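You operate a simulated robot arm through the tools that you are given. There is no shell and no other tool. Be economical: measure what you need, move in short steps, check, and stop when the job is done.

Carry out the task below with a simulated robot arm. There is one attempt and no reset: what you move stays moved.

TASK
Slide the paste pot along the top of the ledger table until it stands next to the black inkpot.
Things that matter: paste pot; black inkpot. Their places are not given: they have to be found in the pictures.

It is judged by the outcome, as a careful person would: the job done as asked, and still so three seconds after it is handed in. It fails if anything else is knocked over, pushed out of place, dropped, spilled or broken.

THE ROBOT
A 7-joint arm with a two-finger parallel gripper, fixed in place. Base frame: the origin is at the foot of the arm, x ahead of it, y to its left, z up; the work surface is at about z = 0. Lengths are in mm, angles in rad, forces in N, time in s.
With the tool pointing down near the work surface it reaches from about 240 to 620 mm from the base axis. Its first joint turns from -1.152 to 1.152 rad. Payload 2.6 kg.
Tool frame: the origin (TCP) lies between the finger pads and is the grasp point; the fingertips stand 30 mm ahead of it; z points along the fingers, y is the line along which they close. The gripper opens to 94 mm. The fingers are 28 mm wide and 10 mm thick; the gripper's body (50 by 96 mm) begins 55 mm behind the TCP.
Orientation is that of the tool frame in the base frame, as a unit quaternion [x, y, z, w]. With the fingers straight down and closing along the base's y, the tool's x points along the base's -x, its y along +y and its z along -z.

THE INTERFACE
- The arm moves only by the tool servo_tool. Its argument "motion" is a list that holds one entry, the list of rows, each a list of 6 numbers: the shift along the base's x, y, z in cm, then the turn, a rotation vector about the base's x, y, z in rad. In form: [[[tx, ty, tz, ax, ay, az], ...]]. A call has 1 to 10 rows; each row is the pose to reach, as a shift and turn from the pose commanded when the call began. "jaw" is the closure in counts, from 0 (fully open) to 255 (shut), set as the call begins (left out, the last holds). A row lasts 0.2 s, in which the tool goes at most 50 mm and 0.15 rad; a call with a longer step from one row to the next is refused whole, and so is a gripper value outside its range. A pose out of reach is approached as far as the arm can. The call stops where the force on the tool passes 40 N (or 10 N more than at its start, if that is more) or the arm is blocked; 0.2 s more then pass. The fingers move at their own pace (about 72 mm/s each) and stop on an object; they squeeze with about 36 N. The grip force told is the motor's: it shows also when the fingers shut on nothing. Time passes only in rows, and 0.2 s behind the last, so rows that repeat a pose let the fingers close. It gives the time, the measured TCP pose, the force on the tool (base axes), the opening and the grip force at its end, in the units of the frame above (readings bear some noise).
- Cameras (640 x 400 px; columns grow to the right, rows downward): "scene" is fixed at [39.7, 439, 557.1]; the picture's right is [-0.71, -0.70, 0.00], its down [-0.44, 0.45, -0.77] and it looks along [0.54, -0.55, -0.64] (base axes); focal length 314 px, centre (320, 200). "wrist" rides on the gripper at [-37, 0, -58] in the tool frame; the picture's right is [0.00, -1.00, 0.00], its down [0.97, 0.00, -0.24] and it looks along [0.24, 0.00, 0.97] (tool axes); focal length 218 px, centre (320, 200).
- camera(camera): a new picture of that camera. No time passes.
- pixel_to_xyz(camera, pixels): for up to 12 pixels [column, row] of the newest picture of that camera ("zoom" is the newest enlarged one), the place [x, y, z] in the base frame of the surface seen there, good to about 2 mm. No time passes.
- inspect(camera, box): a new picture of the part [left, top, right, bottom] of that camera's present view, enlarged. No time passes.
- finish_job(): hands the job in; it is judged then, once.

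Work in short steps. Measure before you move; look again where a grasp or a placing could have gone wrong, and mend it. You have 60 turns and 20 pictures in all, the two below and enlarged ones among them. Open the gripper and draw the arm clear of the work before you hand the job in, unless the task says otherwise; then end with one line.

The tools are called after ">>>" as a command line: name --argument value ..., lists and objects as JSON in quotes. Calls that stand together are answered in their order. servo_tool: Moves the arm, as the interface text tells. Its arguments: {"type":"object","properties":{"motion":{"type":"array"},"jaw":{"type":"number"}},"required":["motion"]} The other tools are called the same way: camera (camera) takes a picture; pixel_to_xyz (camera, pixels) gives the place of the surface under pixels of a picture; inspect (camera, box) takes an enlarged picture of a part of a camera's view; finish_job () hands the job in.

At the start:

```text
time_s: 0.0
eef_pos: [451.4, 195.1, 247.6]
tool_rot: [0.0, 1.0, -0.001, 0.0]
contact_force: [0.1, -0.8, 0.6]
opening: 93.9
grip_force: 0.2
```

scene: 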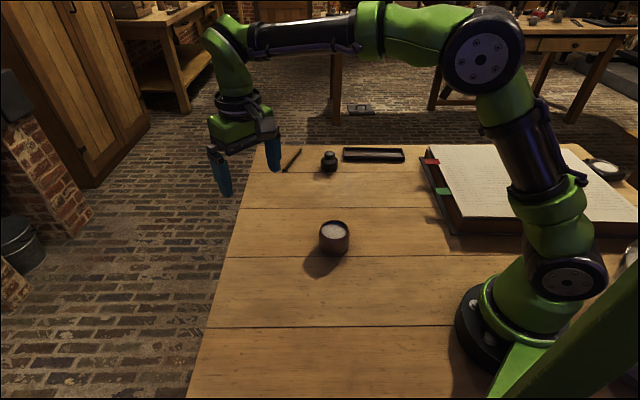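
wrist: 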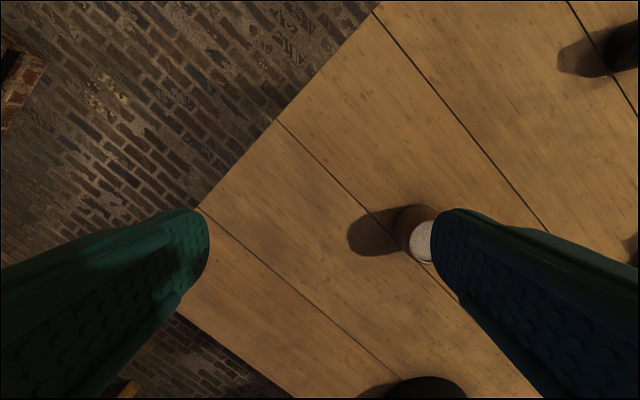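

The scene shows a pot with white content at about (334,237) and a small black pot at (329,161). I enlarge that part to identify them.

>>> inspect --camera "scene" --box '[240, 130, 440, 280]'

>>> pixel_to_xyz --camera "scene" --pixels '[[334, 231], [320, 232], [348, 232], [334, 252], [334, 222], [329, 153], [329, 169], [321, 162], [337, 162], [345, 155], [403, 157], [290, 160]]'

```text
2.67 times, centred on (340, 205) of scene
```

zoom: 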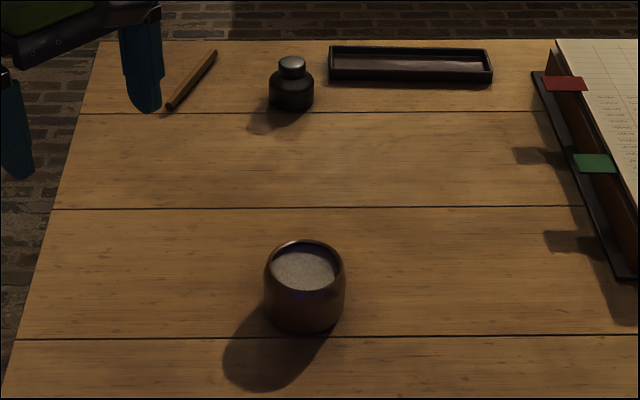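

```text
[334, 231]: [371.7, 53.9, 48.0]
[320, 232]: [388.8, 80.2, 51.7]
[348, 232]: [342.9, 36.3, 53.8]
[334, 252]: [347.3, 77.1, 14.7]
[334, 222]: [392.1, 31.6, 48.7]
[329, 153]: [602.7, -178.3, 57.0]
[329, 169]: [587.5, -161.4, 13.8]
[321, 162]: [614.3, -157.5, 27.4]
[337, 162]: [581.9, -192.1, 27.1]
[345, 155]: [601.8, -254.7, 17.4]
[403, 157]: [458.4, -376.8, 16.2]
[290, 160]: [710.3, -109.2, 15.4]
```

The paste pot is centred near (368, 56) and is about 64 mm wide and 52 mm tall. The inkpot is near (600, -178), 57 mm tall. The slide direction is about (0.7, -0.7), so I turn the jaws to close across it and move above the pot.

>>> servo_tool --motion '[[[-1.4, -2.3, -1.3, 0, 0, -0.131], [-2.8, -4.6, -2.6, 0, 0, -0.262], [-4.2, -7, -4, 0, 0, -0.393], [-5.6, -9.3, -5.3, 0, 0, -0.524], [-7, -11.6, -6.6, 0, 0, -0.655], [-8.3, -13.9, -8, 0, 0, -0.785], [-8.3, -13.9, -8, 0, 0, -0.785], [-8.3, -13.9, -8, 0, 0, -0.785]]]' --jaw 0

>>> camera --camera "wrist"

>>> camera --camera "scene"

```text
time_s: 1.8
eef_pos: [367.1, 57.1, 167.4]
tool_rot: [0.383, 0.924, 0.0, 0.0]
contact_force: [-0.4, 0.5, 0.8]
opening: 93.9
grip_force: 0.1
```

```text
16 pictures are left
```

wrist: 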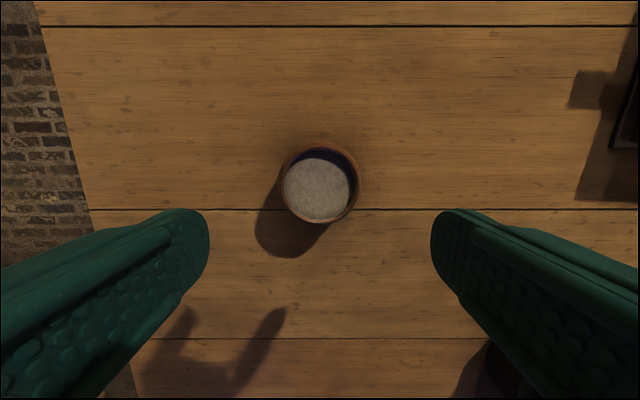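

```text
15 pictures are left
```

scene: 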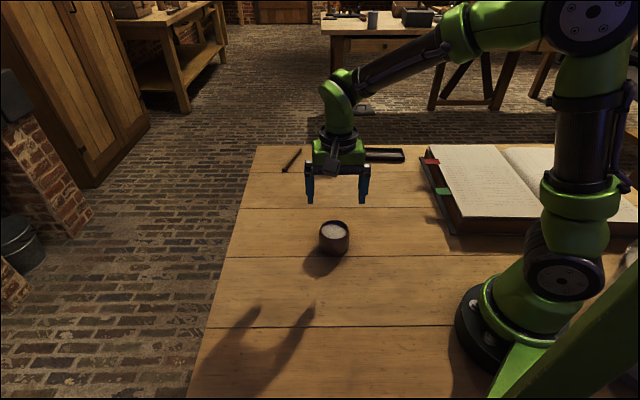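

>>> pixel_to_xyz --camera "wrist" --pixels '[[282, 185], [359, 185], [320, 145], [322, 221], [318, 185], [294, 158], [346, 214], [200, 120], [356, 160], [290, 211]]'

```text
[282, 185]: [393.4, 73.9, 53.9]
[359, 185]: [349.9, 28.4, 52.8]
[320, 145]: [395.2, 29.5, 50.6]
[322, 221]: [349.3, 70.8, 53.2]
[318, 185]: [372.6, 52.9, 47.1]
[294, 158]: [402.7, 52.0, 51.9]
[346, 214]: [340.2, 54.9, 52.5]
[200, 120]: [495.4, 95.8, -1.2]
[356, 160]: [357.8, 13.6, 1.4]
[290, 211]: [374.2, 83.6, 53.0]
```

The rim points put the pot's centre at about (372, 51), 62 mm wide, with its top at z = 53. I centre the tool and lower to TCP z = 37, which leaves the fingertips 7 mm above the table.

>>> servo_tool --motion '[[[0.45, -0.6, -2.0, 0, 0, 0], [0.45, -0.6, -5, 0, 0, 0], [0.45, -0.6, -8, 0, 0, 0], [0.45, -0.6, -11, 0, 0, 0], [0.45, -0.6, -13, 0, 0, 0], [0.45, -0.6, -13, 0, 0, 0]]]' --jaw 0

>>> camera --camera "wrist"

```text
time_s: 3.2
eef_pos: [372.2, 49.9, 36.9]
tool_rot: [0.382, 0.924, 0.001, 0.0]
contact_force: [-0.2, 0.5, -0.2]
opening: 93.9
grip_force: 0.0
```

```text
14 pictures are left
```

wrist: 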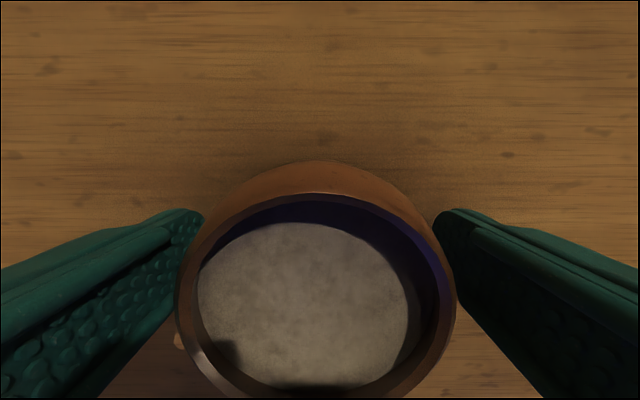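

The pot sits centred between the fingers (rim centre at about column 316). I close gently in place.

>>> servo_tool --motion '[[[0, 0, 0, 0, 0, 0], [0, 0, 0, 0, 0, 0], [0, 0, 0, 0, 0, 0]]]' --jaw 100

```text
time_s: 4.0
eef_pos: [372.1, 50.9, 37.0]
tool_rot: [0.383, 0.924, 0.0, -0.001]
contact_force: [0.8, -0.2, 0.0]
opening: 73.0
grip_force: 35.9
```

The fingers stopped at 73 mm, so the pot bulges to a radius of 36.5 mm. I slide it about halfway along the table and then re-measure the inkpot.

>>> servo_tool --motion '[[[0.5, -0.5, 0, 0, 0, 0], [1.7, -1.7, 0, 0, 0, 0], [3.0, -3.0, 0, 0, 0, 0], [4.3, -4.3, 0, 0, 0, 0], [5.6, -5.6, 0, 0, 0, 0], [6.9, -6.9, 0, 0, 0, 0], [8.2, -8.2, 0, 0, 0, 0], [9.5, -9.5, 0, 0, 0, 0], [10.5, -10.5, 0, 0, 0, 0], [11, -11, 0, 0, 0, 0]]]'

>>> camera --camera "wrist"

>>> inspect --camera "scene" --box '[260, 130, 420, 230]'

```text
time_s: 6.2
eef_pos: [481.6, -59.3, 38.7]
tool_rot: [0.382, 0.924, 0.001, 0.0]
contact_force: [-0.2, 0.8, -0.3]
opening: 73.3
grip_force: 36.4
```

```text
13 pictures are left
```

wrist: 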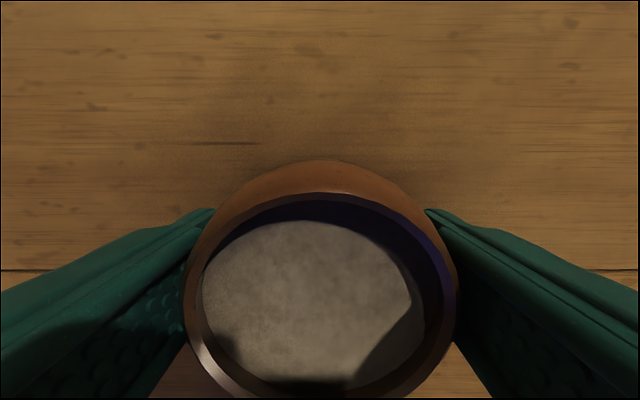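

```text
4.00 times, centred on (340, 180) of scene
```

zoom: 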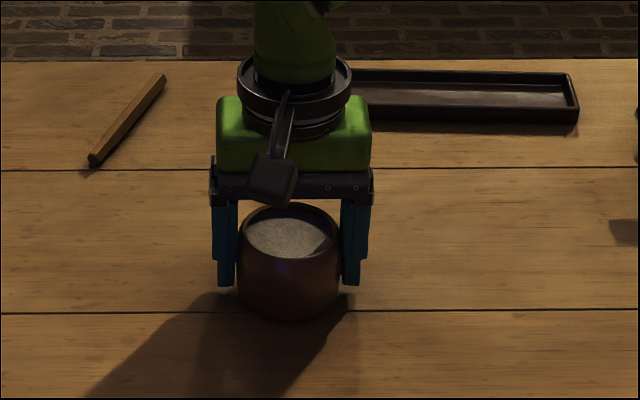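

The pot is sliding well with the paste level, and the TCP has drifted up to z = 38.7. From the first measurements the inkpot's centre is about (603, -178) with a radius of 23. I go on 45 mm in each axis, trim z by -1.5 mm, and look again.

>>> servo_tool --motion '[[[0, 0, -0.07, 0, 0, 0], [0.5, -0.5, -0.15, 0, 0, 0], [1.5, -1.5, -0.15, 0, 0, 0], [2.5, -2.5, -0.15, 0, 0, 0], [3.5, -3.5, -0.15, 0, 0, 0], [4.2, -4.2, -0.15, 0, 0, 0], [4.5, -4.5, -0.15, 0, 0, 0], [4.5, -4.5, -0.15, 0, 0, 0]]]'

>>> camera --camera "wrist"

```text
time_s: 8.0
eef_pos: [528.4, -104.0, 37.5]
tool_rot: [0.382, 0.924, 0.001, 0.001]
contact_force: [-6.4, 5.6, 15.8]
opening: 73.1
grip_force: 35.8
```

```text
11 pictures are left
```

wrist: 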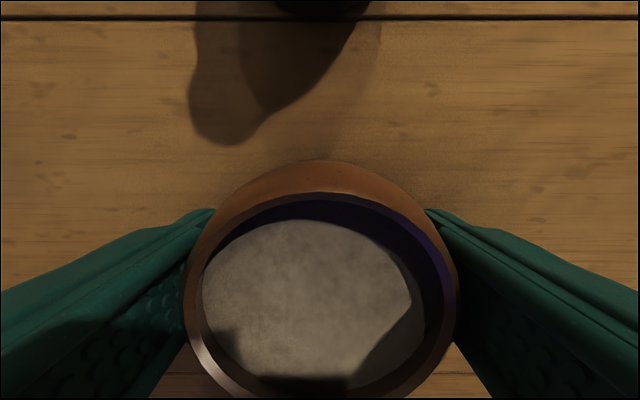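

The downward trim now presses the pot on the table with 16 N, so I'll ease it slightly. The inkpot's base appears at the top of the view (around column 322, row 12), and I measure it.

>>> pixel_to_xyz --camera "wrist" --pixels '[[320, 10], [322, 4], [280, 3], [365, 3], [322, 22], [320, 163], [320, 195]]'

```text
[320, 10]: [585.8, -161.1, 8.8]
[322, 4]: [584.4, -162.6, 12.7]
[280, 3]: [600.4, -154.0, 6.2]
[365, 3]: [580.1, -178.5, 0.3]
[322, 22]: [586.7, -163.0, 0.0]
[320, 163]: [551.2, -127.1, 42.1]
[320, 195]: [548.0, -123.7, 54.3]
```

The inkpot's front face is near (585.5, -161.5) and the pot's front edge near (554, -130), so the gap is about 44 mm and they are lined up. I slide another 36 mm, leaving about 8 mm.

>>> servo_tool --motion '[[[0.3, -0.3, 0.06, 0, 0, 0], [0.9, -0.9, 0.06, 0, 0, 0], [1.5, -1.5, 0.06, 0, 0, 0], [2.1, -2.1, 0.06, 0, 0, 0], [2.4, -2.4, 0.06, 0, 0, 0], [2.55, -2.55, 0.06, 0, 0, 0], [2.55, -2.55, 0.06, 0, 0, 0]]]'

>>> camera --camera "wrist"

>>> camera --camera "scene"

```text
time_s: 9.6
eef_pos: [552.7, -130.4, 37.5]
tool_rot: [0.383, 0.924, 0.0, 0.0]
contact_force: [-4.0, 3.8, 10.4]
opening: 73.2
grip_force: 36.8
```

```text
10 pictures are left
```

wrist: 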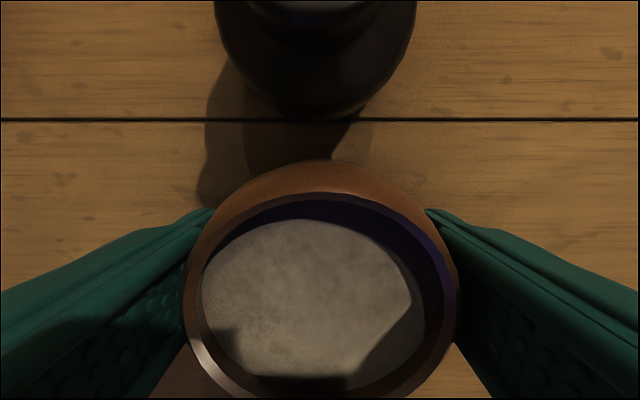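

```text
9 pictures are left
```

scene: 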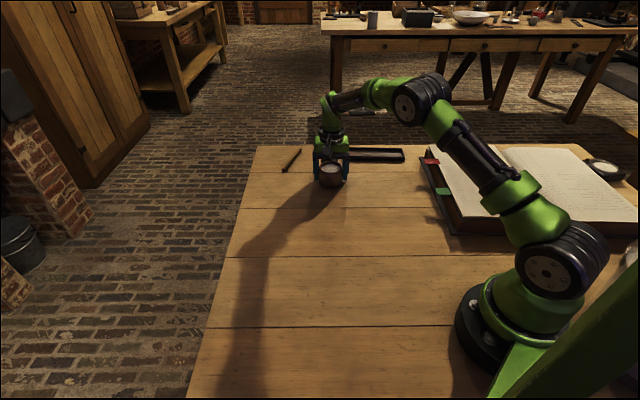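

The inkpot stands just ahead of the pot with a narrow gap and hasn't moved. I ease the downward load and open the jaws.

>>> servo_tool --motion '[[[0, 0, 0.05, 0, 0, 0], [0, 0, 0.05, 0, 0, 0], [0, 0, 0.05, 0, 0, 0], [0, 0, 0.05, 0, 0, 0]]]' --jaw 0

>>> pixel_to_xyz --camera "wrist" --pixels '[[315, 90], [315, 110], [320, 163], [320, 195], [320, 60]]'

```text
time_s: 10.6
eef_pos: [552.7, -130.1, 37.4]
tool_rot: [0.382, 0.924, 0.001, -0.001]
contact_force: [0.0, 0.2, -0.6]
opening: 93.8
grip_force: 0.0
```

```text
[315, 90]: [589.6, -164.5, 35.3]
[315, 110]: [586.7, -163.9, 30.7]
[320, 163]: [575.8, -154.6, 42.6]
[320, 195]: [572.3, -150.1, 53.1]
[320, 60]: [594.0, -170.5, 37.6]
```

The jaws are open and the pot is free. Its bulge lies roughly 8 to 10 mm from the inkpot. I raise the tool straight up, then draw back toward the base.

>>> servo_tool --motion '[[[0, 0, 1, 0, 0, 0], [0, 0, 3, 0, 0, 0], [0, 0, 6, 0, 0, 0], [0, 0, 9, 0, 0, 0], [0, 0, 12, 0, 0, 0], [-3, 3, 14, 0, 0, 0], [-6, 6, 15, 0, 0, 0], [-9, 9, 15, 0, 0, 0], [-12, 12, 15, 0, 0, 0], [-15, 15, 15, 0, 0, 0]]]'

>>> camera --camera "wrist"

>>> inspect --camera "scene" --box '[260, 130, 420, 230]'

```text
time_s: 12.8
eef_pos: [401.1, 19.0, 188.0]
tool_rot: [0.382, 0.924, -0.001, 0.0]
contact_force: [-0.2, -0.4, 0.1]
opening: 94.0
grip_force: 0.0
```

```text
8 pictures are left
```

wrist: 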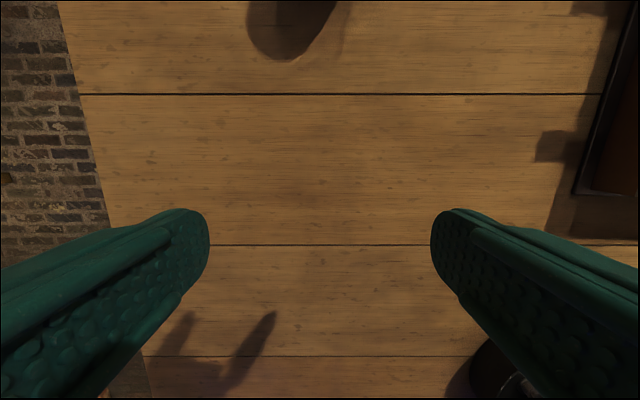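

```text
4.00 times, centred on (340, 180) of scene
```

zoom: 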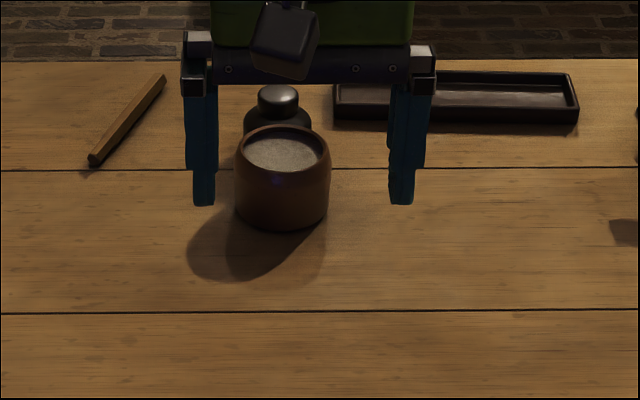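

The paste pot stands upright directly beside the inkpot, and the pen, tray and inkpot are where they were. The arm is clear, so I hand the job in.

>>> finish_job

```text
The job is handed in.
```

The paste pot now stands upright next to the black inkpot, about 8 mm from it; it was slid along the table, and nothing else was moved.
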